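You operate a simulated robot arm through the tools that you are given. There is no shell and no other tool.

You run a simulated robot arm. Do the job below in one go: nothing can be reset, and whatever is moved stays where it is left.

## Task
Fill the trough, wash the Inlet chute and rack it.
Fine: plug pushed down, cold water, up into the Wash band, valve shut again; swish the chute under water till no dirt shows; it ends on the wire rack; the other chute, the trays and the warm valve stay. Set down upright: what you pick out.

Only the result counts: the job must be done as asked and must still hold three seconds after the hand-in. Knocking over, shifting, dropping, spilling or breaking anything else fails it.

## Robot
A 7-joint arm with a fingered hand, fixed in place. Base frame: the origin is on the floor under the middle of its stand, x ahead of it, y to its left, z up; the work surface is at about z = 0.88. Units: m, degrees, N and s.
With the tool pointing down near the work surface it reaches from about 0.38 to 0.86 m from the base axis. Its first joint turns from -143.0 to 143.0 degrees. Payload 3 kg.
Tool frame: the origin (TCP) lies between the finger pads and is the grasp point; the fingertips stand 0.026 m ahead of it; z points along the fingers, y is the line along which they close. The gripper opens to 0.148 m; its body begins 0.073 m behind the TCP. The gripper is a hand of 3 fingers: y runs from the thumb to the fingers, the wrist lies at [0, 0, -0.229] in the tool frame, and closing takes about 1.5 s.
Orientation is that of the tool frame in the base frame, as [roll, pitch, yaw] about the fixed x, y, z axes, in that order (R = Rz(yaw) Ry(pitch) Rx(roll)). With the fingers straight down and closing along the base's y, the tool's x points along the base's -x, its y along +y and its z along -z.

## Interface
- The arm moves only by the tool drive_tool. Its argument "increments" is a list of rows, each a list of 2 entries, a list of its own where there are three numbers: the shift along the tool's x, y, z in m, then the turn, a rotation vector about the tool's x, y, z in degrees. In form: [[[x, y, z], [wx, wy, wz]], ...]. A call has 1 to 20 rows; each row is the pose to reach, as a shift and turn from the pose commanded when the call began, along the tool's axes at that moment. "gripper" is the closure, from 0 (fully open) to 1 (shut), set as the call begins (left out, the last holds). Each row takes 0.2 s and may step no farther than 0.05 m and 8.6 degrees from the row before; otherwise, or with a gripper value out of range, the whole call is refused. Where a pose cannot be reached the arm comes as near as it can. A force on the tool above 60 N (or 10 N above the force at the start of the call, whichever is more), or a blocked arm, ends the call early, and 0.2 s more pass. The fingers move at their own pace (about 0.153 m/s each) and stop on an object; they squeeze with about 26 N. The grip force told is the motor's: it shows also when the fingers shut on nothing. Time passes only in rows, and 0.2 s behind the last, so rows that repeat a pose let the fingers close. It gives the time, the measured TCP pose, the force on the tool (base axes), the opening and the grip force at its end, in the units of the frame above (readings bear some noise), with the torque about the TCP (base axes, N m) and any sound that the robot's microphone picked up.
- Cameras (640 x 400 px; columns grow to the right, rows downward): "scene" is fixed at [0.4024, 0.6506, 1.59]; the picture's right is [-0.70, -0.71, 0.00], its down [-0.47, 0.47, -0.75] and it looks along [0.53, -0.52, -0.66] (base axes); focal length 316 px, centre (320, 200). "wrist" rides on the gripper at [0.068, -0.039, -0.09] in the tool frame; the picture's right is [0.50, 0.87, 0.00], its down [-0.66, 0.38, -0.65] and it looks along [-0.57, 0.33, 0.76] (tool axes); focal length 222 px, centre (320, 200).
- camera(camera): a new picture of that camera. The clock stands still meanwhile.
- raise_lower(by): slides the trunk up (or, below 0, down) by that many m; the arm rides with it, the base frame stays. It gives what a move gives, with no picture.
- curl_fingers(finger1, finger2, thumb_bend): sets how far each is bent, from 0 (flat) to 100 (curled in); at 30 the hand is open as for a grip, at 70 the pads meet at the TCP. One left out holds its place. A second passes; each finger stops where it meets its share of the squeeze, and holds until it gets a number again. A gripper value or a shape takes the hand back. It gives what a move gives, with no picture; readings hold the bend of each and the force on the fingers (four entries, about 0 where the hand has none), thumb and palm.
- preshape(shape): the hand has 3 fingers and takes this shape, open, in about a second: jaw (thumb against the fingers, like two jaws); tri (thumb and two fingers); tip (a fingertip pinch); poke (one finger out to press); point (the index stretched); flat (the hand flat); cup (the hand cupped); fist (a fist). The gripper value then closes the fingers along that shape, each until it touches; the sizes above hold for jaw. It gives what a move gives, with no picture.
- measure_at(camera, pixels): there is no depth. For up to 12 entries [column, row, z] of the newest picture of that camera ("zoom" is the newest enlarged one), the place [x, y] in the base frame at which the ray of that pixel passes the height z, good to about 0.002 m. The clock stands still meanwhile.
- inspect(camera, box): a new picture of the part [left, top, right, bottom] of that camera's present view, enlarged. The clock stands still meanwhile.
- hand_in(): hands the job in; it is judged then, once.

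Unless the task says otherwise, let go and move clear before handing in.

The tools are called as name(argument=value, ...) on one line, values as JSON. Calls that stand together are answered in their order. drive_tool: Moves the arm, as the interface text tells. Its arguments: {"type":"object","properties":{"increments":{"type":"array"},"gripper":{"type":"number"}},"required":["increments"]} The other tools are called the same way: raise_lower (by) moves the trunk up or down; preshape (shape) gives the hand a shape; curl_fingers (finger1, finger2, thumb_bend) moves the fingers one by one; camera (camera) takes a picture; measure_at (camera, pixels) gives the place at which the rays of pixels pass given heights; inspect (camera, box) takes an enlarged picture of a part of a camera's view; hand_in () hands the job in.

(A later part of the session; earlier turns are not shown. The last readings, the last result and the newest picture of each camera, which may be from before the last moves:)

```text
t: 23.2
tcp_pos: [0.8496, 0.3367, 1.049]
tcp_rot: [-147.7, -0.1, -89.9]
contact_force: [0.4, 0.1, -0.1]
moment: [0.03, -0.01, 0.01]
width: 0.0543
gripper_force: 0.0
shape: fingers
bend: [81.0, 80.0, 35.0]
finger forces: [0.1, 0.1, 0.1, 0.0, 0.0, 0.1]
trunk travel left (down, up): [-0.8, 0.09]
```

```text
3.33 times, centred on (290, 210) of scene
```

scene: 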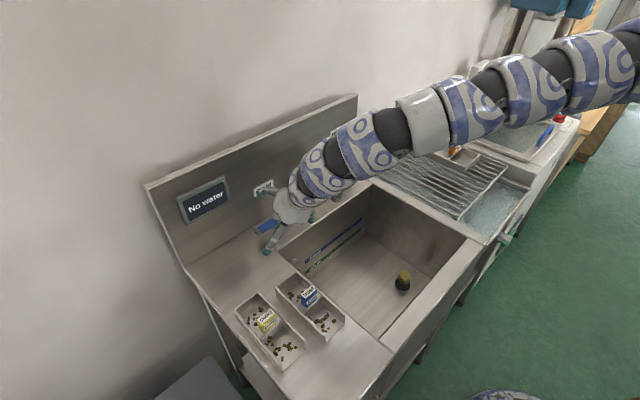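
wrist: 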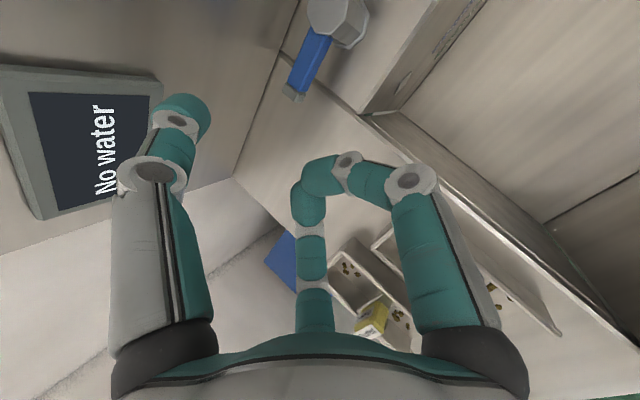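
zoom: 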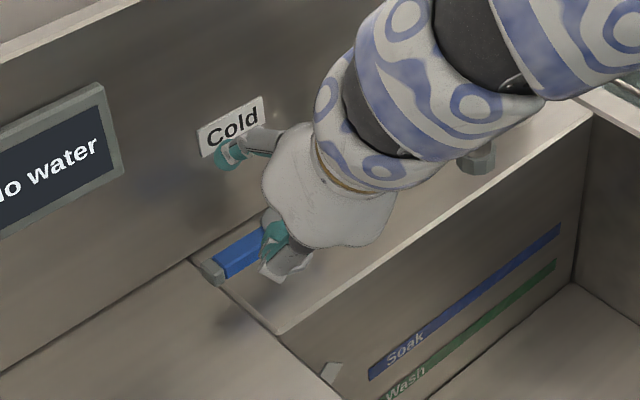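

The two fingers have jammed against each other at bend 80 near the tool axis, leaving a 54 mm gap to the thumb, enough to straddle the lever if the tilt is small. I'll test reach at about 10° tilt above the lever, around (0.93, 0.33, 1.02).

drive_tool(increments=[[[0.001, -0.013, 0.017], [-5.5, 0, 0]], [[0.003, -0.026, 0.034], [-11, 0, 0]], [[0.004, -0.039, 0.051], [-16.5, 0, 0]], [[0.005, -0.052, 0.068], [-22, 0, 0]]])

```text
t: 24.2
tcp_pos: [0.8562, 0.2642, 1.0506]
tcp_rot: [-165.4, -0.1, -89.9]
contact_force: [-0.9, 0.9, 0.4]
moment: [-0.03, -0.01, -0.01]
width: 0.0585
gripper_force: 0.0
shape: fingers
bend: [92.0, 91.0, 35.0]
finger forces: [0.0, 0.0, 0.0, 0.0, 0.0, 0.1]
out of reach, approached as far as the arm can: row 1, 2, 3, 4
trunk travel left (down, up): [-0.8, 0.09]
```

That pose is out of reach: the arm ended at (0.856, 0.264, 1.051). The shoulder seems too high, so I'll raise the hand first and then lower the trunk to gain forward reach.

drive_tool(increments=[[[-0.01, -0.004, -0.04], [0, 0, 0]], [[-0.02, -0.008, -0.08], [0, 0, 0]], [[-0.03, -0.012, -0.12], [0, 0, 0]], [[-0.04, -0.016, -0.16], [0, 0, 0]], [[-0.05, -0.021, -0.2], [0, 0, 0]]])

camera(camera="scene")

```text
t: 25.4
tcp_pos: [0.8245, 0.3121, 1.2503]
tcp_rot: [-165.2, 0.1, -90.0]
contact_force: [-0.7, 0.0, -0.8]
moment: [0.03, 0.01, 0.01]
width: 0.059
gripper_force: 0.1
shape: fingers
bend: [93.0, 92.0, 35.0]
finger forces: [0.0, 0.0, 0.0, 0.1, 0.0, 0.0]
trunk travel left (down, up): [-0.8, 0.09]
```

```text
taken
```

scene: 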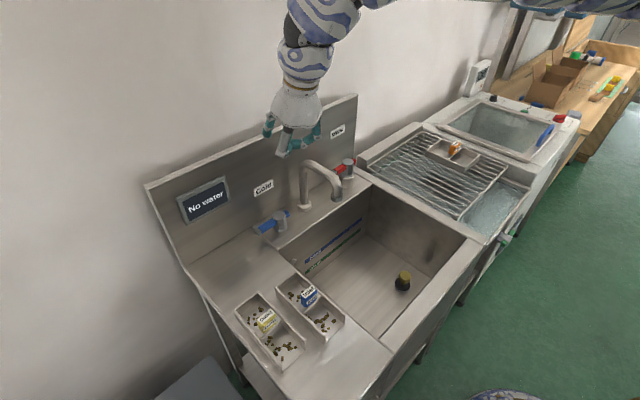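

The hand is clear at (0.825, 0.312, 1.250). I'll lower the trunk 0.2 m, which brings the hand to about z 1.05.

raise_lower(by=-0.2)

drive_tool(increments=[[[0, -0.01, -0.039], [0, 0, 0]], [[0, -0.02, -0.077], [0, 0, 0]], [[0, -0.03, -0.116], [0, 0, 0]], [[0, -0.04, -0.155], [0, 0, 0]]])

```text
t: 27.6
tcp_pos: [0.8247, 0.312, 1.0505]
tcp_rot: [-165.2, 0.1, -89.9]
contact_force: [0.4, -0.4, -0.8]
moment: [-0.01, -0.02, 0.01]
width: 0.0591
gripper_force: 0.1
shape: fingers
bend: [93.0, 93.0, 35.0]
finger forces: [0.0, 0.1, 0.0, 0.1, 0.0, 0.1]
trunk travel left (down, up): [-0.6, 0.29]
```

```text
t: 28.6
tcp_pos: [0.8235, 0.3118, 1.21]
tcp_rot: [-165.3, 0.0, -90.0]
contact_force: [0.4, -0.3, 0.0]
moment: [0.02, -0.03, -0.04]
width: 0.0593
gripper_force: 0.1
shape: fingers
bend: [93.0, 93.0, 35.0]
finger forces: [0.0, 0.1, 0.0, 0.0, 0.0, 0.0]
trunk travel left (down, up): [-0.6, 0.29]
```

Both steps worked and the hand is at z 1.21 again. I'll lower the trunk another 0.15 m.

raise_lower(by=-0.15)

camera(camera="scene")

camera(camera="wrist")

```text
t: 30.3
tcp_pos: [0.8249, 0.3127, 1.0592]
tcp_rot: [-165.3, 0.0, -89.9]
contact_force: [-0.6, 0.0, -0.3]
moment: [0.05, -0.02, -0.01]
width: 0.0594
gripper_force: 0.1
shape: fingers
bend: [93.0, 93.0, 35.0]
finger forces: [0.0, 0.0, 0.0, 0.1, 0.0, 0.1]
trunk travel left (down, up): [-0.45, 0.44]
```

```text
taken
```

scene: 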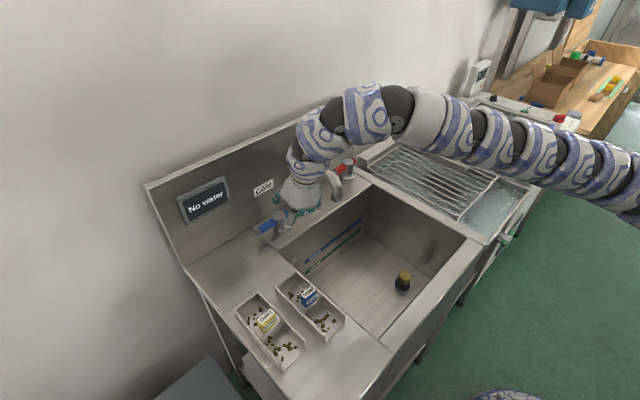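

```text
taken
```

wrist: 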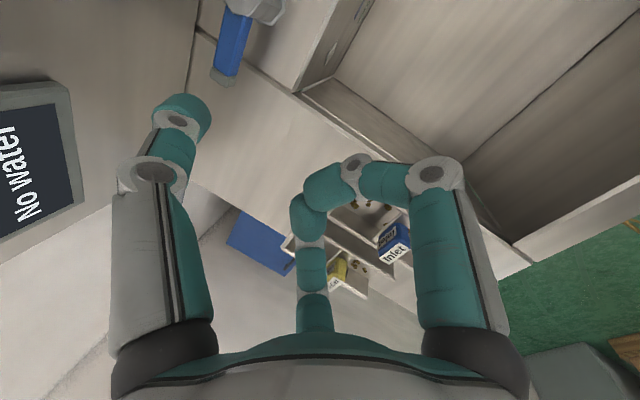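

The arm now slopes down toward a lower shoulder, and the lever is visible at wrist (232,45). I'll retry the forward reach to about (0.93, 0.33, 1.01) with 10° tilt.

drive_tool(increments=[[[-0.004, -0.022, 0.019], [-1.2, 0, 0]], [[-0.008, -0.044, 0.037], [-2.4, 0, 0]], [[-0.013, -0.066, 0.056], [-3.6, 0, 0]], [[-0.017, -0.089, 0.075], [-4.7, 0, 0]]])

camera(camera="wrist")

inspect(camera="scene", box=[230, 150, 350, 270])

```text
t: 31.3
tcp_pos: [0.8427, 0.3002, 1.038]
tcp_rot: [-169.3, 0.1, -89.9]
contact_force: [-0.3, -0.1, -0.7]
moment: [0.02, 0.02, 0.0]
width: 0.0599
gripper_force: 0.0
shape: fingers
bend: [94.0, 94.0, 35.0]
finger forces: [0.0, 0.1, 0.0, 0.0, 0.0, 0.1]
out of reach, approached as far as the arm can: row 1, 2, 3, 4
trunk travel left (down, up): [-0.45, 0.44]
```

```text
taken
```

wrist: 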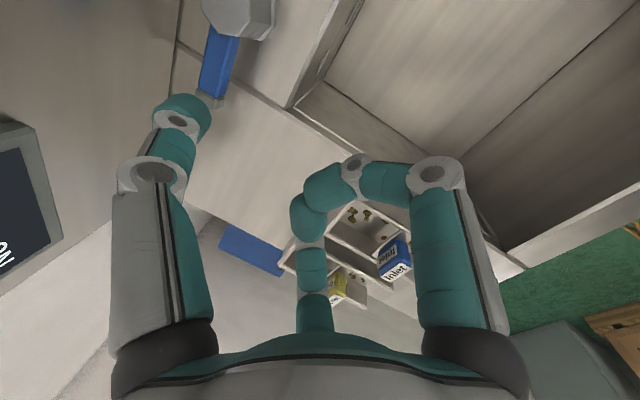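

```text
3.33 times, centred on (290, 210) of scene
```

zoom: 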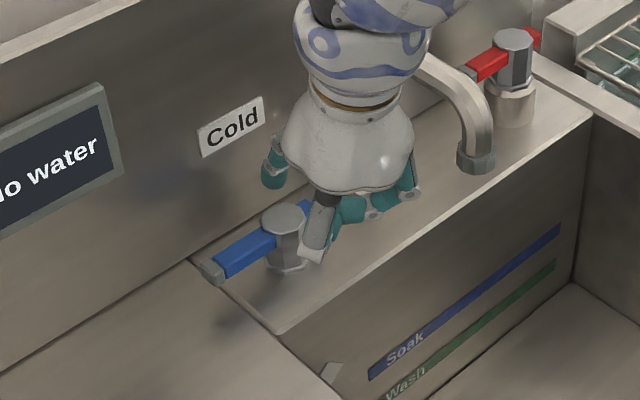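

Still limited at (0.843, 0.300, 1.038), which fits a wrist-bend limit that a larger forward tilt relieves. A better layout is the hand turned another 90° so the thumb sits on the +y side and can hook behind the lever, with the camera above. I'll back off, tilt to about 31° and try that turn.

drive_tool(increments=[[[0, 0.017, -0.017], [7, 0, 0]], [[0, 0.034, -0.034], [14, 0, 0]], [[0, 0.052, -0.0505], [20, 0, 0]]])

drive_tool(increments=[[[0, 0, 0], [0, 0, -8.2]], [[0, 0, 0], [0, 0, -16.4]], [[0, 0, 0], [0, 0, -24.6]], [[0, 0, 0], [0, 0, -32.8]], [[0, 0, 0], [0, 0, -41]]])

```text
t: 32.1
tcp_pos: [0.7681, 0.3203, 1.0787]
tcp_rot: [-150.0, 0.3, -88.4]
contact_force: [-6.2, 2.9, -2.4]
moment: [-0.21, -0.67, -0.1]
width: 0.0604
gripper_force: 0.0
shape: fingers
bend: [95.0, 95.0, 35.0]
finger forces: [0.1, 0.0, 0.0, 0.0, 0.0, 0.1]
trunk travel left (down, up): [-0.45, 0.44]
```

```text
t: 33.3
tcp_pos: [0.781, 0.2992, 1.0775]
tcp_rot: [-156.4, -19.2, -52.7]
contact_force: [0.1, -0.1, 0.6]
moment: [0.03, 0.01, 0.0]
width: 0.0612
gripper_force: 0.0
shape: fingers
bend: [97.0, 96.0, 35.0]
finger forces: [0.0, 0.0, 0.1, 0.0, 0.0, 0.0]
trunk travel left (down, up): [-0.45, 0.44]
```

The turn is going through with no reach flags. I'll finish the remaining 49°.

drive_tool(increments=[[[0, 0, 0], [0, 0, -8.2]], [[0, 0, 0], [0, 0, -16.4]], [[0, 0, 0], [0, 0, -24.6]], [[0, 0, 0], [0, 0, -32.8]], [[0, 0, 0], [0, 0, -41]], [[0, 0, 0], [0, 0, -49]]])

camera(camera="scene")

camera(camera="wrist")

```text
t: 34.7
tcp_pos: [0.782, 0.3001, 1.0789]
tcp_rot: [-160.7, -23.3, -41.5]
contact_force: [-0.1, 0.0, -0.1]
moment: [-0.01, 0.01, 0.04]
width: 0.0614
gripper_force: 0.2
shape: fingers
bend: [97.0, 96.0, 35.0]
finger forces: [0.0, 0.0, 0.1, 0.0, 0.0, 0.0]
out of reach, approached as far as the arm can: row 2, 3, 4, 5, 6
trunk travel left (down, up): [-0.45, 0.44]
```

```text
taken
```

scene: 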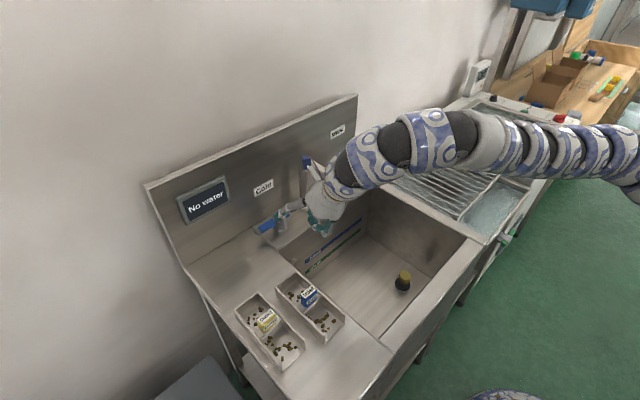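

```text
taken
```

wrist: 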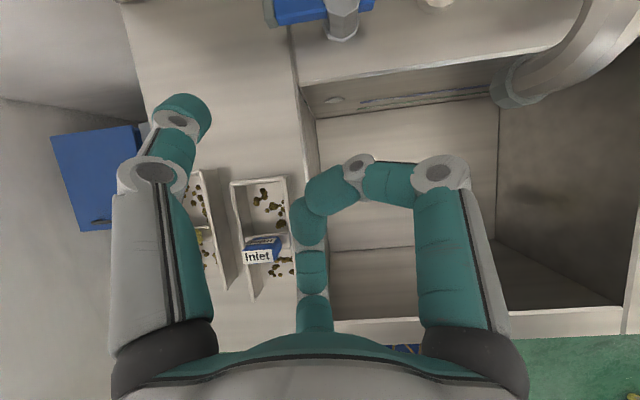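

The last turn stopped about 38° short at a joint limit, with the thumb pointing toward +x+y. The same orientation should be reachable the other way round, so I'll unwind: open the hand to jaw and turn +164° about the tool axis first.

preshape(shape="jaw")

drive_tool(increments=[[[0, 0, 0], [0, 0, 8.2]], [[0, 0, 0], [0, 0, 16.4]], [[0, 0, 0], [0, 0, 24.6]], [[0, 0, 0], [0, 0, 32.8]], [[0, 0, 0], [0, 0, 41]], [[0, 0, 0], [0, 0, 49.2]], [[0, 0, 0], [0, 0, 57.4]], [[0, 0, 0], [0, 0, 65.6]], [[0, 0, 0], [0, 0, 73.8]], [[0, 0, 0], [0, 0, 82]], [[0, 0, 0], [0, 0, 90.2]], [[0, 0, 0], [0, 0, 98.4]], [[0, 0, 0], [0, 0, 106.6]], [[0, 0, 0], [0, 0, 114.8]], [[0, 0, 0], [0, 0, 123]], [[0, 0, 0], [0, 0, 131.2]], [[0, 0, 0], [0, 0, 139.4]]])

```text
t: 35.6
tcp_pos: [0.7815, 0.3007, 1.0792]
tcp_rot: [-160.7, -23.3, -41.6]
contact_force: [0.2, 0.1, -0.5]
moment: [-0.01, -0.02, -0.01]
width: 0.1481
gripper_force: 0.1
shape: jaw
bend: [30.0, 30.0, 30.0]
finger forces: [0.0, 0.0, 0.0, 0.1, 0.0, 0.0]
trunk travel left (down, up): [-0.45, 0.44]
```

```text
t: 39.2
tcp_pos: [0.7801, 0.2987, 1.0773]
tcp_rot: [-178.3, 29.8, -176.5]
contact_force: [0.3, -0.1, 0.3]
moment: [-0.01, 0.03, 0.01]
width: 0.1481
gripper_force: 0.1
shape: jaw
bend: [30.0, 30.0, 30.0]
finger forces: [0.0, 0.0, 0.0, 0.0, 0.1, 0.0]
trunk travel left (down, up): [-0.45, 0.44]
```

It unwound cleanly to near the starting yaw. I'll keep turning in the same sense toward the thumb on the +y side.

drive_tool(increments=[[[0, 0, 0], [0, 0, 8.2]], [[0, 0, 0], [0, 0, 16.4]], [[0, 0, 0], [0, 0, 24.6]], [[0, 0, 0], [0, 0, 32.8]], [[0, 0, 0], [0, 0, 41]], [[0, 0, 0], [0, 0, 49.2]], [[0, 0, 0], [0, 0, 57.4]], [[0, 0, 0], [0, 0, 65.6]], [[0, 0, 0], [0, 0, 73.8]], [[0, 0, 0], [0, 0, 82]], [[0, 0, 0], [0, 0, 90.2]], [[0, 0, 0], [0, 0, 98.4]], [[0, 0, 0], [0, 0, 106.6]], [[0, 0, 0], [0, 0, 114.8]], [[0, 0, 0], [0, 0, 123]], [[0, 0, 0], [0, 0, 131.2]], [[0, 0, 0], [0, 0, 139.4]], [[0, 0, 0], [0, 0, 147.6]], [[0, 0, 0], [0, 0, 155.8]], [[0, 0, 0], [0, 0, 164]]])

camera(camera="scene")

camera(camera="wrist")

```text
t: 43.4
tcp_pos: [0.7795, 0.3005, 1.0784]
tcp_rot: [169.3, -28.0, 21.5]
contact_force: [-0.5, -0.5, -0.4]
moment: [-0.02, 0.0, -0.03]
width: 0.1476
gripper_force: 0.1
shape: jaw
bend: [30.0, 30.0, 30.0]
finger forces: [0.0, 0.1, 0.0, 0.0, 0.0, 0.0]
trunk travel left (down, up): [-0.45, 0.44]
```

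```text
taken
```

scene: 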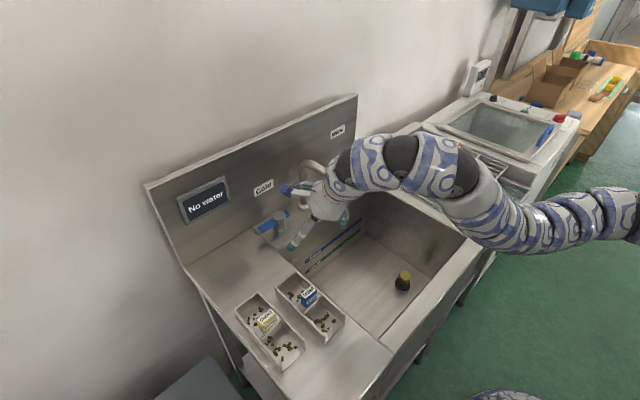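

```text
taken
```

wrist: 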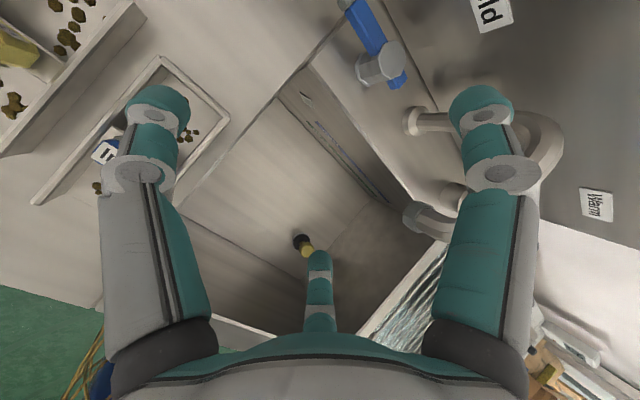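

Reached with no flags; the yaw is 21.5°, so about 24° more brings the thumb straight to +y. I'll finish that.

drive_tool(increments=[[[0, 0, 0], [0, 0, 8]], [[0, 0, 0], [0, 0, 16]], [[0, 0, 0], [0, 0, 23.5]]])

camera(camera="wrist")

inspect(camera="scene", box=[230, 150, 350, 270])

```text
t: 44.2
tcp_pos: [0.7808, 0.2985, 1.077]
tcp_rot: [-177.4, -29.8, -5.3]
contact_force: [0.0, -0.1, 0.8]
moment: [0.0, 0.0, -0.04]
width: 0.1477
gripper_force: 0.0
shape: jaw
bend: [30.0, 30.0, 30.0]
finger forces: [0.0, 0.1, 0.0, 0.0, 0.1, 0.1]
trunk travel left (down, up): [-0.45, 0.44]
```

```text
taken
```

wrist: 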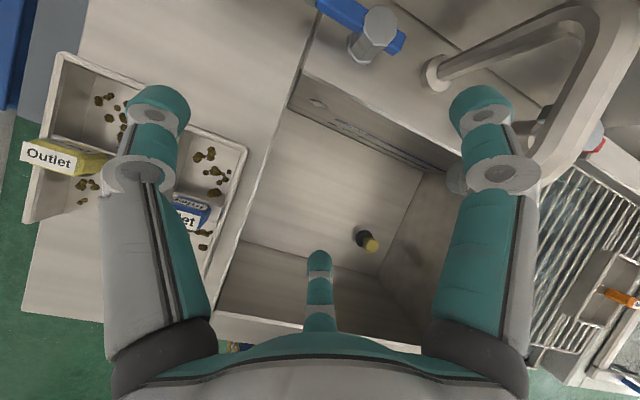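

```text
3.33 times, centred on (290, 210) of scene
```

zoom: 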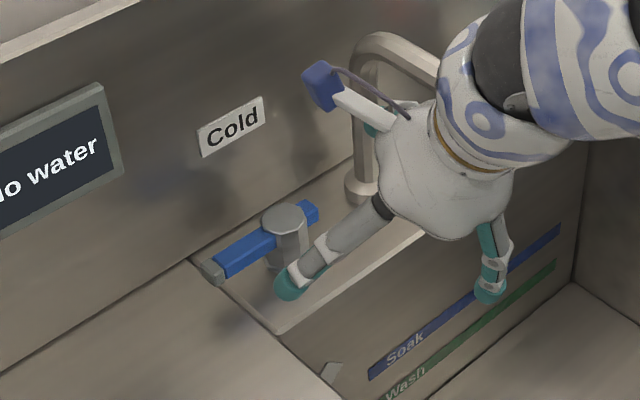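

The thumb is at +y, but a curled-finger layout with finger 1 as the lone hook pointing at the backsplash gives better clearance from the hub and spout. I'll turn back 50°, then curl the thumb and finger 2 and leave finger 1 out.

drive_tool(increments=[[[0, 0, 0], [0, 0, -8.3]], [[0, 0, 0], [0, 0, -16.6]], [[0, 0, 0], [0, 0, -25]], [[0, 0, 0], [0, 0, -33.3]], [[0, 0, 0], [0, 0, -41.6]], [[0, 0, 0], [0, 0, -50]]])

curl_fingers(finger1=35, finger2=100, thumb_bend=100)

curl_fingers(finger1=35, finger2=100, thumb_bend=100)

camera(camera="wrist")

inspect(camera="scene", box=[230, 150, 350, 270])

```text
t: 45.6
tcp_pos: [0.7797, 0.299, 1.0786]
tcp_rot: [157.7, -20.5, 49.8]
contact_force: [-1.0, 0.7, 0.8]
moment: [0.0, 0.01, 0.01]
width: 0.1481
gripper_force: 0.0
shape: jaw
bend: [30.0, 30.0, 30.0]
finger forces: [0.0, 0.1, 0.0, 0.0, 0.0, 0.1]
trunk travel left (down, up): [-0.45, 0.44]
```

```text
t: 46.6
tcp_pos: [0.7799, 0.2979, 1.0776]
tcp_rot: [157.7, -20.3, 49.6]
contact_force: [0.3, 0.1, -0.6]
moment: [0.0, -0.01, -0.03]
width: 0.0664
gripper_force: 0.0
shape: fingers
bend: [35.0, 92.0, 100.0]
finger forces: [0.0, 0.0, 0.1, 0.1, 0.0, 0.1]
trunk travel left (down, up): [-0.45, 0.44]
```

```text
t: 47.6
tcp_pos: [0.7814, 0.2987, 1.0786]
tcp_rot: [157.7, -20.5, 49.6]
contact_force: [0.0, 0.7, 0.2]
moment: [-0.01, 0.0, -0.01]
width: 0.0668
gripper_force: 0.1
shape: fingers
bend: [35.0, 92.0, 100.0]
finger forces: [0.0, 0.0, 0.1, 0.1, 0.0, 0.0]
trunk travel left (down, up): [-0.45, 0.44]
```

```text
taken
```

wrist: 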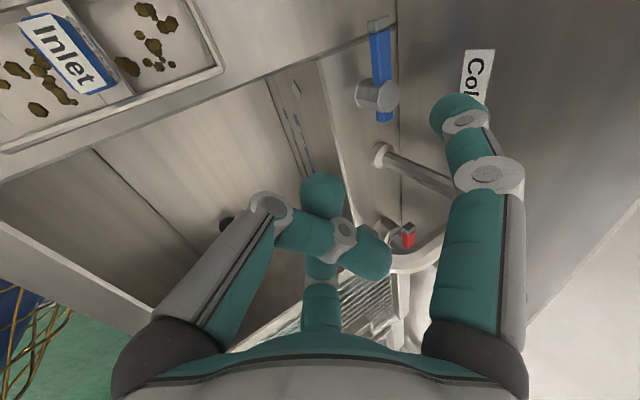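

```text
3.33 times, centred on (290, 210) of scene
```

zoom: 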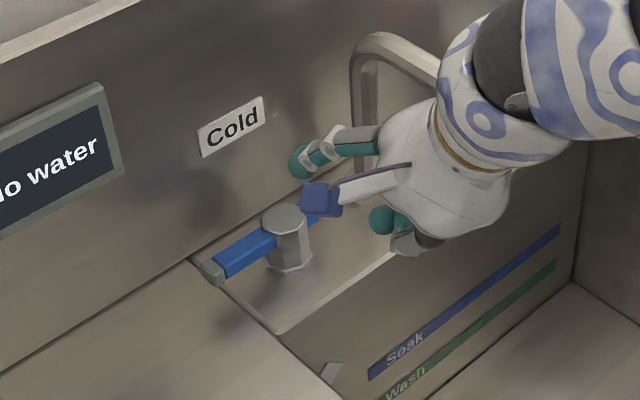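

Finger 1 now stands out alone toward the backsplash (tip at wrist (460,110)), with the thumb and finger 2 tucked in. I'll ease the tilt to 20° and move so the fingertip hangs above and just behind the lever.

drive_tool(increments=[[[0.0116, 0.0062, 0.0357], [1.78, -1.75, 0]], [[0.0232, 0.0124, 0.0713], [3.57, -3.5, 0]], [[0.0347, 0.0185, 0.107], [5.35, -5.25, 0]], [[0.0463, 0.0247, 0.1426], [7.13, -7.0, 0]]])

camera(camera="wrist")

inspect(camera="scene", box=[230, 150, 350, 270])

```text
t: 48.6
tcp_pos: [0.8844, 0.3121, 0.9774]
tcp_rot: [165.7, -13.8, 47.2]
contact_force: [0.4, -0.3, 0.5]
moment: [0.0, 0.0, 0.05]
width: 0.0665
gripper_force: 0.1
shape: fingers
bend: [35.0, 92.0, 100.0]
finger forces: [0.0, 0.0, 0.0, 0.0, 0.1, 0.0]
out of reach, approached as far as the arm can: row 4
trunk travel left (down, up): [-0.45, 0.44]
```

```text
taken
```

wrist: 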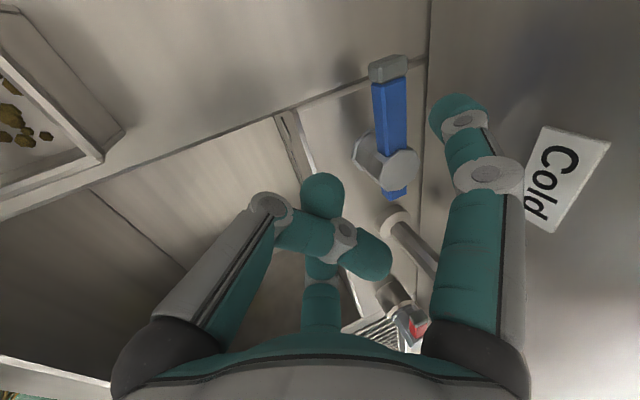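

```text
3.33 times, centred on (290, 210) of scene
```

zoom: 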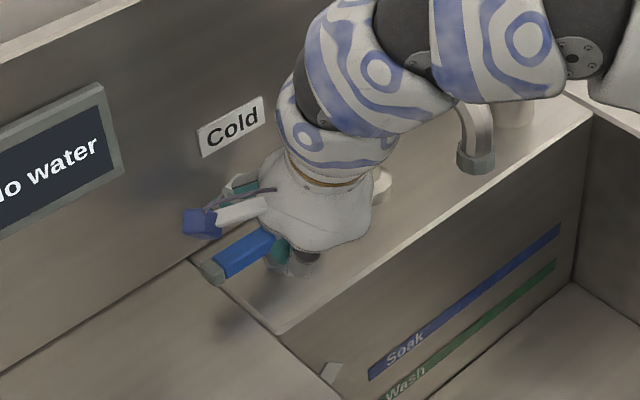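

The arm stopped 12 mm short at this tilt. I'll measure the lever again from this closer wrist view, hub top near (387,165) and lever cap near (388,68), before choosing a steeper tilt.

measure_at(camera="wrist", pixels=[[387, 165, 0.93], [387, 165, 0.935], [388, 70, 0.92], [388, 70, 0.925], [374, 100, 0.92], [406, 100, 0.92], [376, 130, 0.92], [404, 130, 0.92], [395, 192, 0.92], [388, 58, 0.92], [425, 60, 0.88], [330, 95, 0.88]])

inspect(camera="wrist", box=[320, 30, 480, 220])

```text
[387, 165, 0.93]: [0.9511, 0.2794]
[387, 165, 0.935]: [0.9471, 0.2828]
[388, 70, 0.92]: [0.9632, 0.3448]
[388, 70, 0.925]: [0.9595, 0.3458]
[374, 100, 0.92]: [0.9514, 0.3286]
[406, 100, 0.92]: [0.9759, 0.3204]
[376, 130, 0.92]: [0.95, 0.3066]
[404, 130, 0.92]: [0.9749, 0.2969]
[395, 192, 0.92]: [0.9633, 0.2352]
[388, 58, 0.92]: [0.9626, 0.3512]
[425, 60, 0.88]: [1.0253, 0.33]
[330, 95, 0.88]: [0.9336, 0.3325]
```

```text
2.11 times, centred on (400, 125) of wrist
```

zoom: 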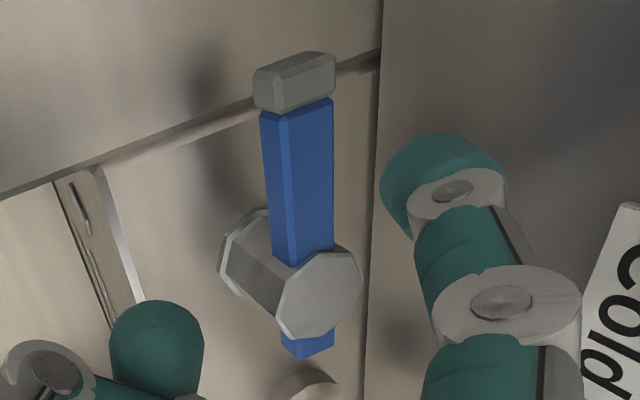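

The lever's back face is near x 0.975, the backsplash at about 1.03, and the cap ends at y ≈ 0.352. To hook behind it I'll bend finger 1 a bit more so its tip hangs steeper, and check its shape.

curl_fingers(finger1=50)

camera(camera="wrist")

```text
t: 49.6
tcp_pos: [0.8832, 0.3093, 0.9775]
tcp_rot: [165.5, -13.8, 47.3]
contact_force: [0.2, 0.0, -0.4]
moment: [0.01, 0.05, 0.01]
width: 0.0525
gripper_force: 0.1
shape: fingers
bend: [50.0, 92.0, 100.0]
finger forces: [0.1, 0.0, 0.0, 0.1, 0.0, 0.0]
trunk travel left (down, up): [-0.45, 0.44]
```

```text
taken
```

wrist: 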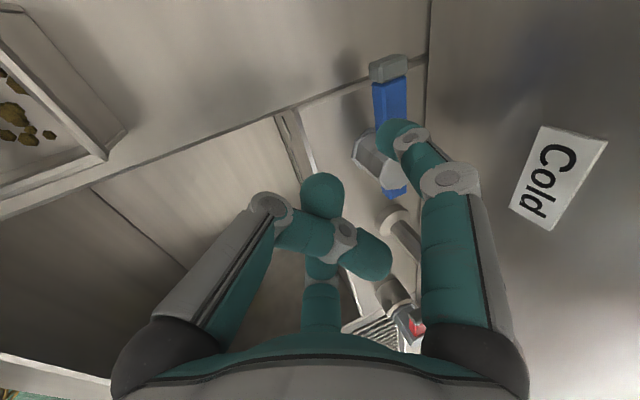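

Finger 1 now hangs nearly parallel to the tool axis (tip at wrist (398,135)). I'll tilt to about 38° and move the tip above the gap behind the lever, staying above it for now.

drive_tool(increments=[[[0.01, 0.0096, 0.0128], [-4.3, 4.2, 0]], [[0.02, 0.0192, 0.0256], [-8.6, 8.4, 0]], [[0.0297, 0.0289, 0.0384], [-12.85, 12.6, 0]]])

camera(camera="wrist")

inspect(camera="scene", box=[230, 150, 350, 270])

```text
t: 50.4
tcp_pos: [0.936, 0.3116, 0.9556]
tcp_rot: [150.8, -25.5, 52.2]
contact_force: [-0.3, 0.0, 0.3]
moment: [-0.02, 0.02, 0.03]
width: 0.0528
gripper_force: 0.1
shape: fingers
bend: [50.0, 92.0, 100.0]
finger forces: [0.1, 0.0, 0.1, 0.0, 0.0, 0.0]
trunk travel left (down, up): [-0.45, 0.44]
```

```text
taken
```

wrist: 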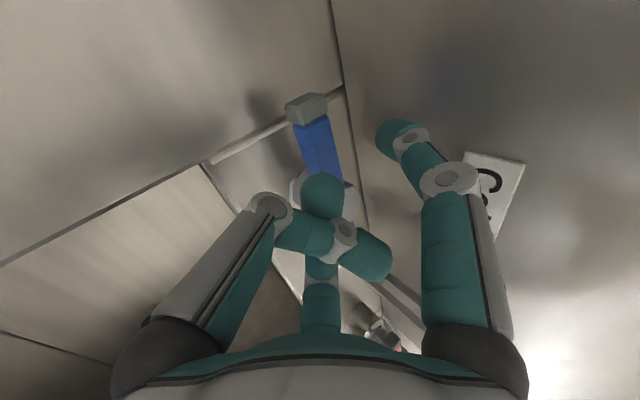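

```text
3.33 times, centred on (290, 210) of scene
```

zoom: 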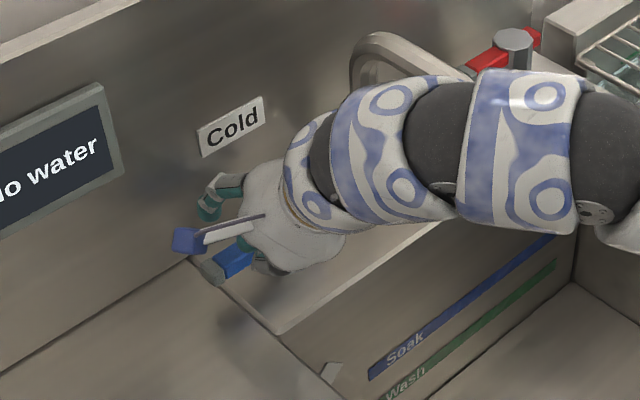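

The pose is reached without flags and finger 1's tip is at about (0.998, 0.324, 0.956), above and behind the lever. I'll lower partway with a small shift back and check the clearance.

drive_tool(increments=[[[0.0044, 0.0045, 0.0049], [0, 0, 0]], [[-0.002, -0.002, 0.0167], [0, 0, 0]], [[-0.0085, -0.0087, 0.0285], [0, 0, 0]]])

inspect(camera="wrist", box=[260, 70, 460, 220])

inspect(camera="scene", box=[235, 180, 295, 240])

```text
t: 51.2
tcp_pos: [0.9434, 0.3126, 0.9271]
tcp_rot: [151.0, -25.5, 52.2]
contact_force: [-0.8, 0.2, 1.0]
moment: [-0.03, 0.0, 0.05]
width: 0.053
gripper_force: 0.1
shape: fingers
bend: [50.0, 92.0, 100.0]
finger forces: [0.0, 0.0, 0.0, 0.0, 0.1, 0.0]
trunk travel left (down, up): [-0.45, 0.44]
```

```text
2.67 times, centred on (360, 145) of wrist
```

zoom: 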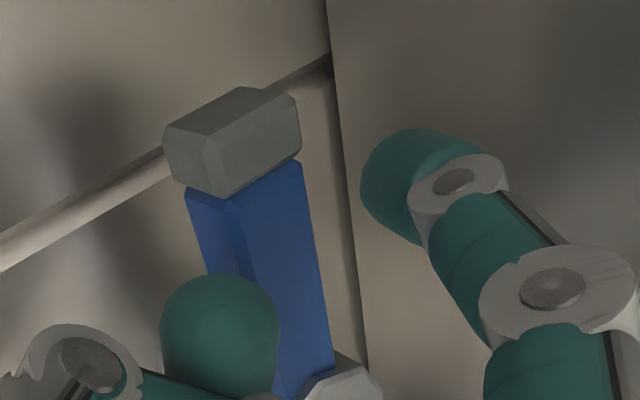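

```text
6.67 times, centred on (265, 210) of scene
```

zoom: 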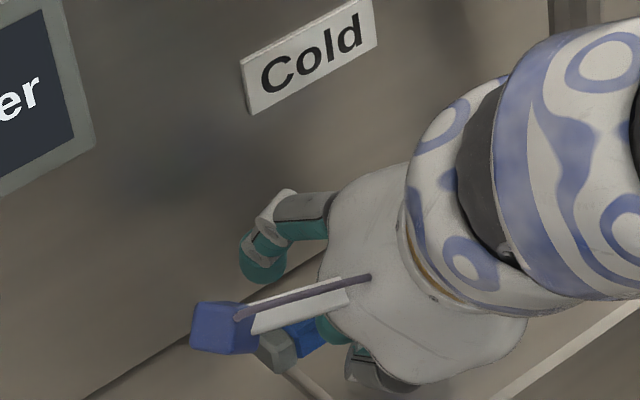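

Finger 2's tip ball (zoom (220,330)) sits right in front of the lever, leaving only a millimetre or two each side. I'll lift 20 mm and let finger 2 curl further by relaxing the thumb that blocks it.

drive_tool(increments=[[[0.0086, 0.0088, -0.0158], [0, 0, 0]]])

curl_fingers(finger1=48, finger2=100, thumb_bend=70)

curl_fingers(finger2=100, thumb_bend=100)

inspect(camera="wrist", box=[200, 50, 500, 300])

```text
t: 51.6
tcp_pos: [0.9424, 0.3124, 0.9458]
tcp_rot: [150.9, -25.4, 52.4]
contact_force: [0.3, -0.3, -0.3]
moment: [-0.01, 0.0, -0.01]
width: 0.0528
gripper_force: 0.1
shape: fingers
bend: [50.0, 92.0, 100.0]
finger forces: [0.0, 0.0, 0.0, 0.1, 0.0, 0.0]
trunk travel left (down, up): [-0.45, 0.44]
```

```text
t: 52.6
tcp_pos: [0.942, 0.3122, 0.9462]
tcp_rot: [150.9, -25.5, 52.2]
contact_force: [0.0, 0.7, -0.6]
moment: [0.0, 0.01, -0.01]
width: 0.0338
gripper_force: 0.0
shape: fingers
bend: [48.0, 79.0, 82.0]
finger forces: [0.0, 0.0, 0.0, 0.0, 0.0, 0.0]
trunk travel left (down, up): [-0.45, 0.44]
```

```text
t: 53.6
tcp_pos: [0.9431, 0.312, 0.9466]
tcp_rot: [150.9, -25.3, 52.1]
contact_force: [0.2, -1.1, 0.6]
moment: [0.0, 0.0, 0.0]
width: 0.0541
gripper_force: 0.1
shape: fingers
bend: [48.0, 91.0, 100.0]
finger forces: [0.0, 0.0, 0.0, 0.0, 0.1, 0.0]
trunk travel left (down, up): [-0.45, 0.44]
```

```text
1.60 times, centred on (350, 175) of wrist
```

zoom: 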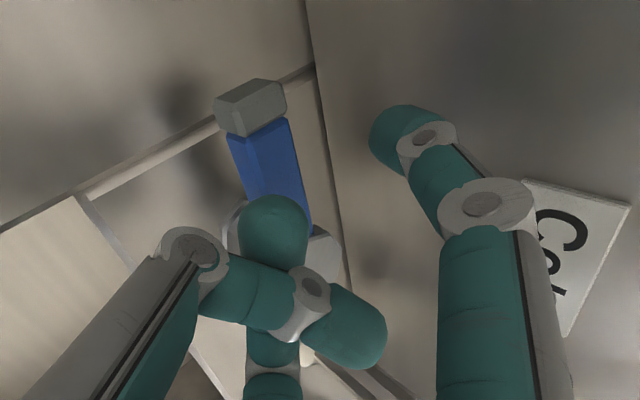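

The layout is unchanged, but by my estimate the lever top is only at z ≈ 0.918, so a shallower hook is enough and leaves about 4 mm each side. I'll straddle the lever: finger 1 behind it, finger 2's ball in front.

drive_tool(increments=[[[-0.008, -0.0082, 0.0085], [0, 0, 0]], [[-0.0125, -0.0128, 0.017], [0, 0, 0]], [[-0.0168, -0.0171, 0.0245], [0, 0, 0]], [[-0.021, -0.0214, 0.0319], [0, 0, 0]]])

inspect(camera="wrist", box=[200, 50, 500, 300])

inspect(camera="scene", box=[235, 180, 295, 240])

```text
t: 54.6
tcp_pos: [0.9394, 0.311, 0.9026]
tcp_rot: [150.9, -25.4, 52.2]
contact_force: [-0.4, -0.6, -0.8]
moment: [-0.03, -0.01, 0.02]
width: 0.0543
gripper_force: 0.1
shape: fingers
bend: [48.0, 91.0, 100.0]
finger forces: [0.0, 0.0, 0.0, 0.0, 0.1, 0.0]
trunk travel left (down, up): [-0.45, 0.44]
```

```text
1.60 times, centred on (350, 175) of wrist
```

zoom: 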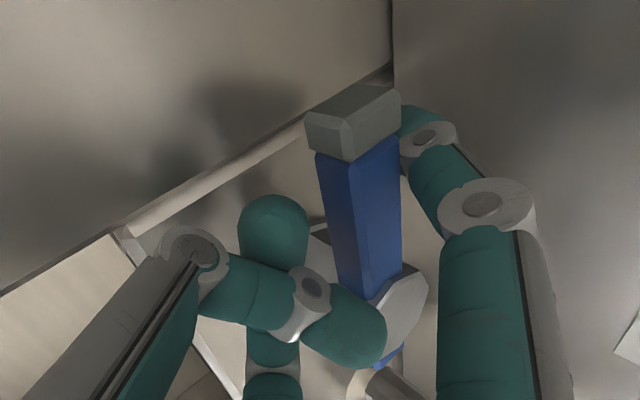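

```text
6.67 times, centred on (265, 210) of scene
```

zoom: 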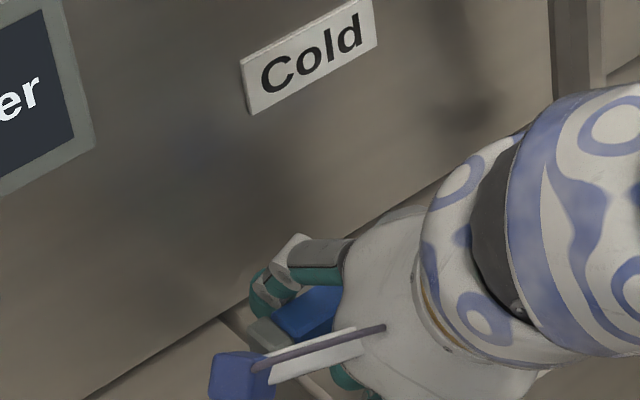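

The lever now sits cleanly between finger 1 behind it and finger 2's ball in front, with no contact force. I'll pull gently toward −x along the lever's arc and check the response.

drive_tool(increments=[[[-0.0033, -0.0034, -0.0037], [0, 0, 0]], [[-0.0065, -0.008, -0.008], [0, 0, 0]], [[-0.0089, -0.0133, -0.0123], [0, 0, 0]]])

inspect(camera="wrist", box=[200, 50, 500, 300])

camera(camera="scene")

```text
t: 55.4
tcp_pos: [0.9192, 0.3132, 0.9023]
tcp_rot: [150.9, -25.5, 52.2]
contact_force: [1.2, -0.2, 1.2]
moment: [0.02, -0.01, -0.01]
width: 0.0548
gripper_force: 0.9
shape: fingers
bend: [47.0, 91.0, 100.0]
finger forces: [1.3, 0.1, 0.0, 0.0, 0.0, 0.0]
trunk travel left (down, up): [-0.45, 0.44]
```

```text
1.60 times, centred on (350, 175) of wrist
```

zoom: 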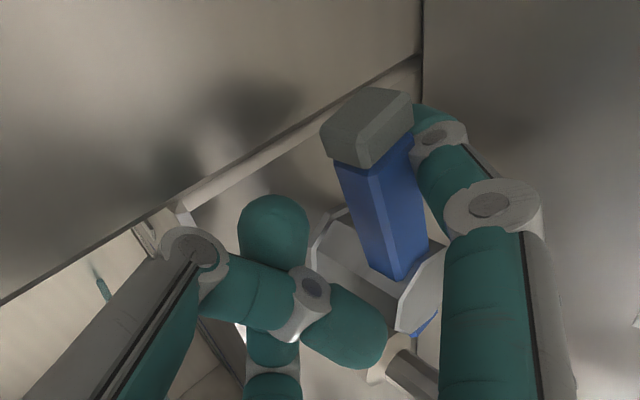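

```text
taken
```

scene: 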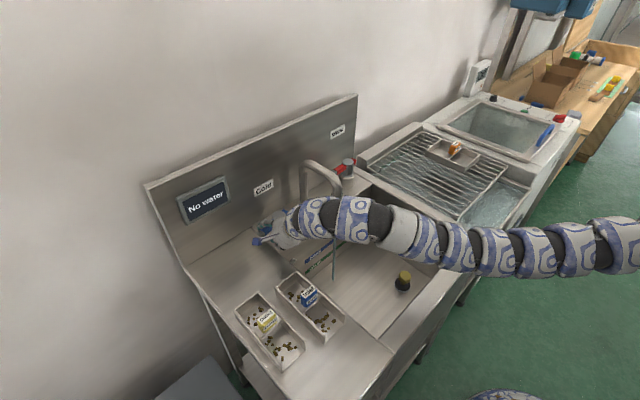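

Water is running: a thin blue stream shows at scene (334,260), and the finger force is only about 1.3 N. I'll open a little further and then wait to gauge the fill rate.

drive_tool(increments=[[[-0.0042, -0.0042, -0.0046], [0, 0, 0]], [[-0.0083, -0.0084, -0.0092], [0, 0, 0]], [[-0.0083, -0.0084, -0.0092], [0, 0, 0]], [[-0.0083, -0.0084, -0.0092], [0, 0, 0]], [[-0.0083, -0.0084, -0.0092], [0, 0, 0]]])

camera(camera="scene")

inspect(camera="scene", box=[280, 210, 440, 310])

inspect(camera="wrist", box=[200, 50, 500, 300])

```text
t: 56.6
tcp_pos: [0.9038, 0.3148, 0.9019]
tcp_rot: [151.0, -25.5, 52.2]
contact_force: [0.5, 0.4, 0.8]
moment: [0.01, -0.02, 0.0]
width: 0.0549
gripper_force: 0.7
shape: fingers
bend: [47.0, 91.0, 100.0]
finger forces: [0.5, 0.1, 0.1, 0.0, 0.1, 0.0]
trunk travel left (down, up): [-0.45, 0.44]
```

```text
taken
```

scene: 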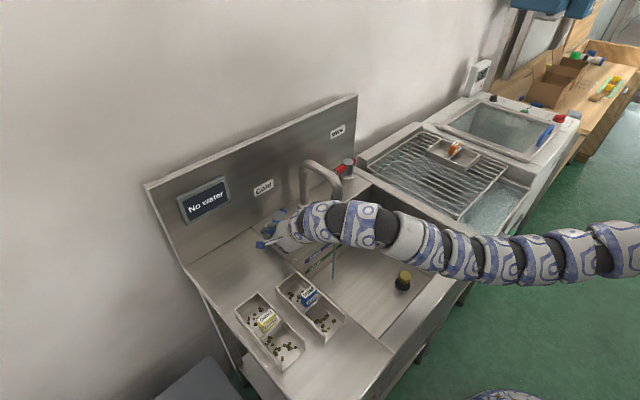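

```text
4.00 times, centred on (360, 260) of scene
```

zoom: 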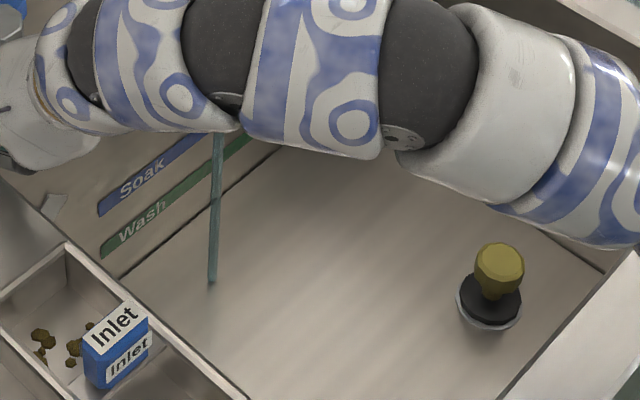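

```text
1.60 times, centred on (350, 175) of wrist
```

zoom: 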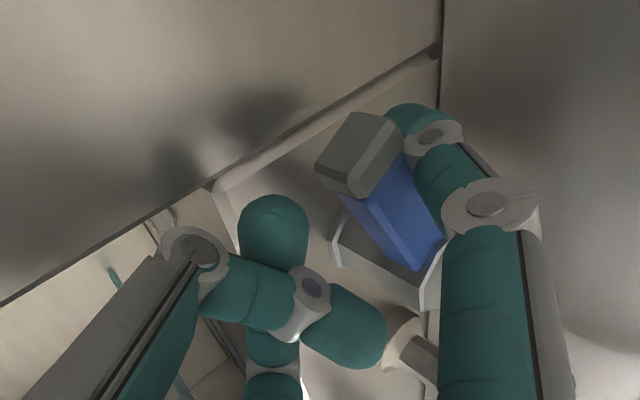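

The lever is now about 30° open and the stream at zoom (213,220) is thicker. The floor shows no visible depth yet, so I'll wait 3 s and compare.

drive_tool(increments=[[[0, 0, 0], [0, 0, 0]], [[0, 0, 0], [0, 0, 0]], [[0, 0, 0], [0, 0, 0]], [[0, 0, 0], [0, 0, 0]], [[0, 0, 0], [0, 0, 0]], [[0, 0, 0], [0, 0, 0]], [[0, 0, 0], [0, 0, 0]], [[0, 0, 0], [0, 0, 0]], [[0, 0, 0], [0, 0, 0]], [[0, 0, 0], [0, 0, 0]], [[0, 0, 0], [0, 0, 0]], [[0, 0, 0], [0, 0, 0]], [[0, 0, 0], [0, 0, 0]], [[0, 0, 0], [0, 0, 0]]])

inspect(camera="scene", box=[280, 210, 440, 310])

inspect(camera="scene", box=[140, 150, 280, 260])

```text
t: 59.6
tcp_pos: [0.9052, 0.3134, 0.9028]
tcp_rot: [150.8, -25.4, 52.2]
contact_force: [0.0, -0.5, 0.5]
moment: [0.02, -0.03, -0.02]
width: 0.0544
gripper_force: 0.4
shape: fingers
bend: [48.0, 91.0, 100.0]
finger forces: [0.1, 0.0, 0.0, 0.0, 0.0, 0.0]
trunk travel left (down, up): [-0.45, 0.44]
```

```text
4.00 times, centred on (360, 260) of scene
```

zoom: 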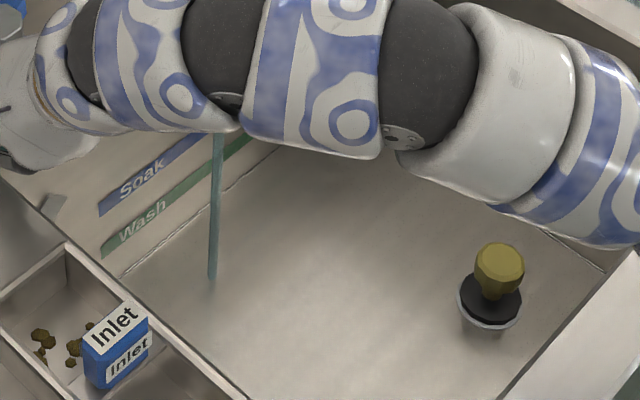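

```text
3.64 times, centred on (210, 205) of scene
```

zoom: 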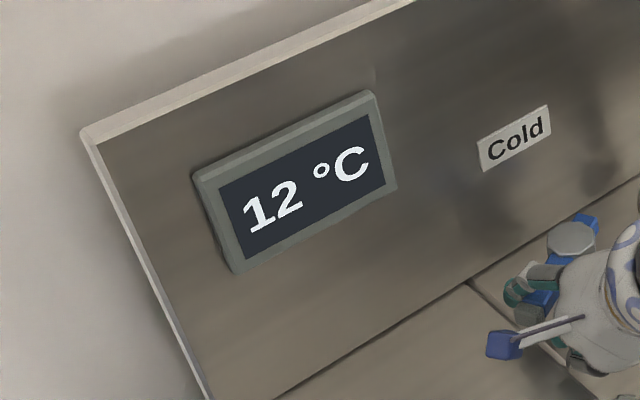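

The display switched to "12 °C", so cold water is collecting on the floor, just a film after about 4 s. I'll open the lever to about 50° and keep waiting.

drive_tool(increments=[[[-0.0068, -0.0027, -0.0052], [0, 0, 0]], [[-0.0144, -0.0046, -0.0105], [0, 0, 0]], [[-0.0144, -0.0046, -0.0105], [0, 0, 0]], [[-0.0144, -0.0046, -0.0105], [0, 0, 0]], [[-0.0144, -0.0046, -0.0105], [0, 0, 0]], [[-0.0144, -0.0046, -0.0105], [0, 0, 0]], [[-0.0144, -0.0046, -0.0105], [0, 0, 0]], [[-0.0144, -0.0046, -0.0105], [0, 0, 0]], [[-0.0144, -0.0046, -0.0105], [0, 0, 0]], [[-0.0144, -0.0046, -0.0105], [0, 0, 0]], [[-0.0144, -0.0046, -0.0105], [0, 0, 0]], [[-0.0144, -0.0046, -0.0105], [0, 0, 0]]])

inspect(camera="scene", box=[280, 210, 440, 310])

inspect(camera="wrist", box=[200, 50, 500, 300])

```text
t: 62.2
tcp_pos: [0.888, 0.3074, 0.9037]
tcp_rot: [151.0, -25.4, 52.2]
contact_force: [-0.1, 0.2, 0.2]
moment: [-0.01, -0.01, -0.02]
width: 0.0547
gripper_force: 0.6
shape: fingers
bend: [48.0, 91.0, 100.0]
finger forces: [0.3, 0.0, 0.1, 0.0, 0.0, 0.0]
trunk travel left (down, up): [-0.45, 0.44]
```

```text
4.00 times, centred on (360, 260) of scene
```

zoom: 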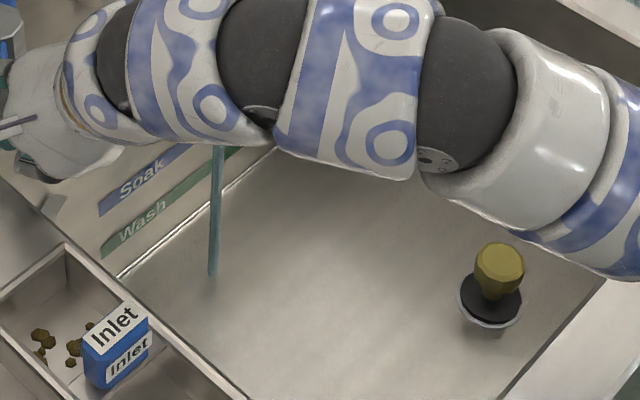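

```text
1.60 times, centred on (350, 175) of wrist
```

zoom: 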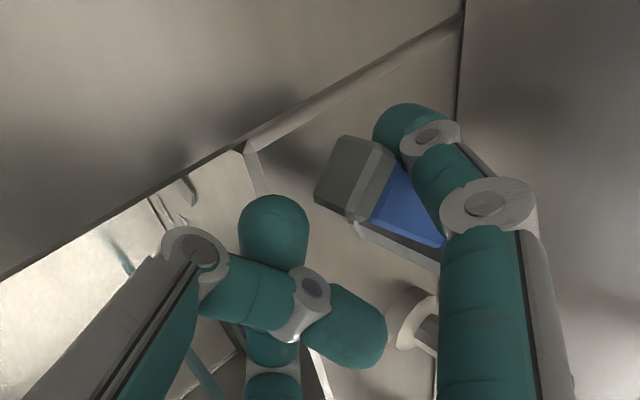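

The waterline at the back wall is creeping up (zoom (120,272)), still well below the green Wash stripe at (105,250). I'll keep waiting in longer holds.

drive_tool(increments=[[[0, 0, 0], [0, 0, 0]], [[0, 0, 0], [0, 0, 0]], [[0, 0, 0], [0, 0, 0]], [[0, 0, 0], [0, 0, 0]], [[0, 0, 0], [0, 0, 0]], [[0, 0, 0], [0, 0, 0]], [[0, 0, 0], [0, 0, 0]], [[0, 0, 0], [0, 0, 0]], [[0, 0, 0], [0, 0, 0]], [[0, 0, 0], [0, 0, 0]], [[0, 0, 0], [0, 0, 0]], [[0, 0, 0], [0, 0, 0]], [[0, 0, 0], [0, 0, 0]], [[0, 0, 0], [0, 0, 0]], [[0, 0, 0], [0, 0, 0]], [[0, 0, 0], [0, 0, 0]], [[0, 0, 0], [0, 0, 0]], [[0, 0, 0], [0, 0, 0]], [[0, 0, 0], [0, 0, 0]], [[0, 0, 0], [0, 0, 0]]])

inspect(camera="scene", box=[290, 220, 370, 280])

inspect(camera="scene", box=[140, 150, 280, 260])

```text
t: 66.4
tcp_pos: [0.8868, 0.3076, 0.9027]
tcp_rot: [150.9, -25.3, 52.2]
contact_force: [-0.1, 0.0, 0.1]
moment: [0.02, 0.02, 0.0]
width: 0.0545
gripper_force: 0.1
shape: fingers
bend: [48.0, 91.0, 100.0]
finger forces: [0.1, 0.0, 0.0, 0.0, 0.0, 0.1]
trunk travel left (down, up): [-0.45, 0.44]
```

```text
6.67 times, centred on (330, 250) of scene
```

zoom: 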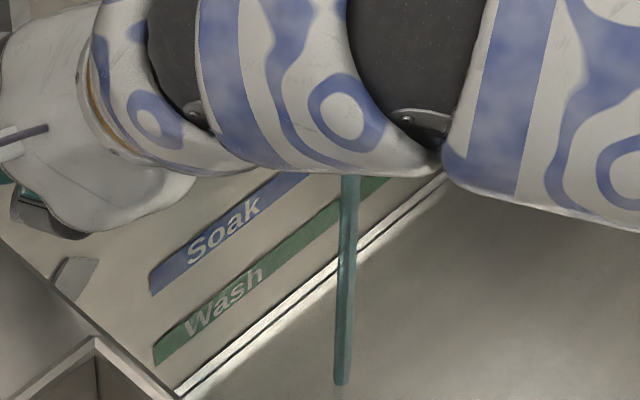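

```text
3.64 times, centred on (210, 205) of scene
```

zoom: 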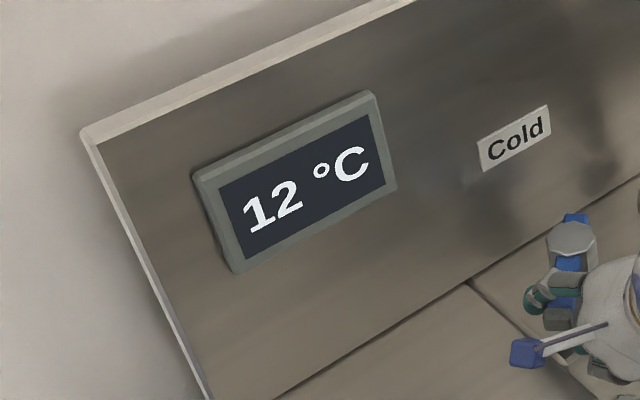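

The waterline now shows as a line from zoom (175,385) to (440,178), below the green stripe's lower edge. I'll measure the heights of the waterline and the stripe edges at one column on the back wall (x ≈ 0.907).

measure_at(camera="scene", pixels=[[327, 263.05, 0.6], [327, 263.05, 0.61], [327, 263.05, 0.62], [327, 263.05, 0.63], [327, 257.65, 0.63], [327, 257.65, 0.64], [327, 257.65, 0.65], [327, 254.8, 0.64], [327, 254.8, 0.65], [327, 254.8, 0.66], [327, 254.8, 0.67]])

```text
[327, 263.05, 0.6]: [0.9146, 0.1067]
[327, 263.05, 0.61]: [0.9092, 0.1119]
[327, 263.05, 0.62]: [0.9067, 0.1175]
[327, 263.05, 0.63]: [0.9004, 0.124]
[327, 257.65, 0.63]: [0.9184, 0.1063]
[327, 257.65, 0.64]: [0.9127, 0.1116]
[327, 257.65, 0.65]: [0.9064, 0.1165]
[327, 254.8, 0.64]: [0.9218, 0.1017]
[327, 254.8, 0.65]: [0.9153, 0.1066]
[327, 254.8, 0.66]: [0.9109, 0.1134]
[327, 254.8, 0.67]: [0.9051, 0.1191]
```

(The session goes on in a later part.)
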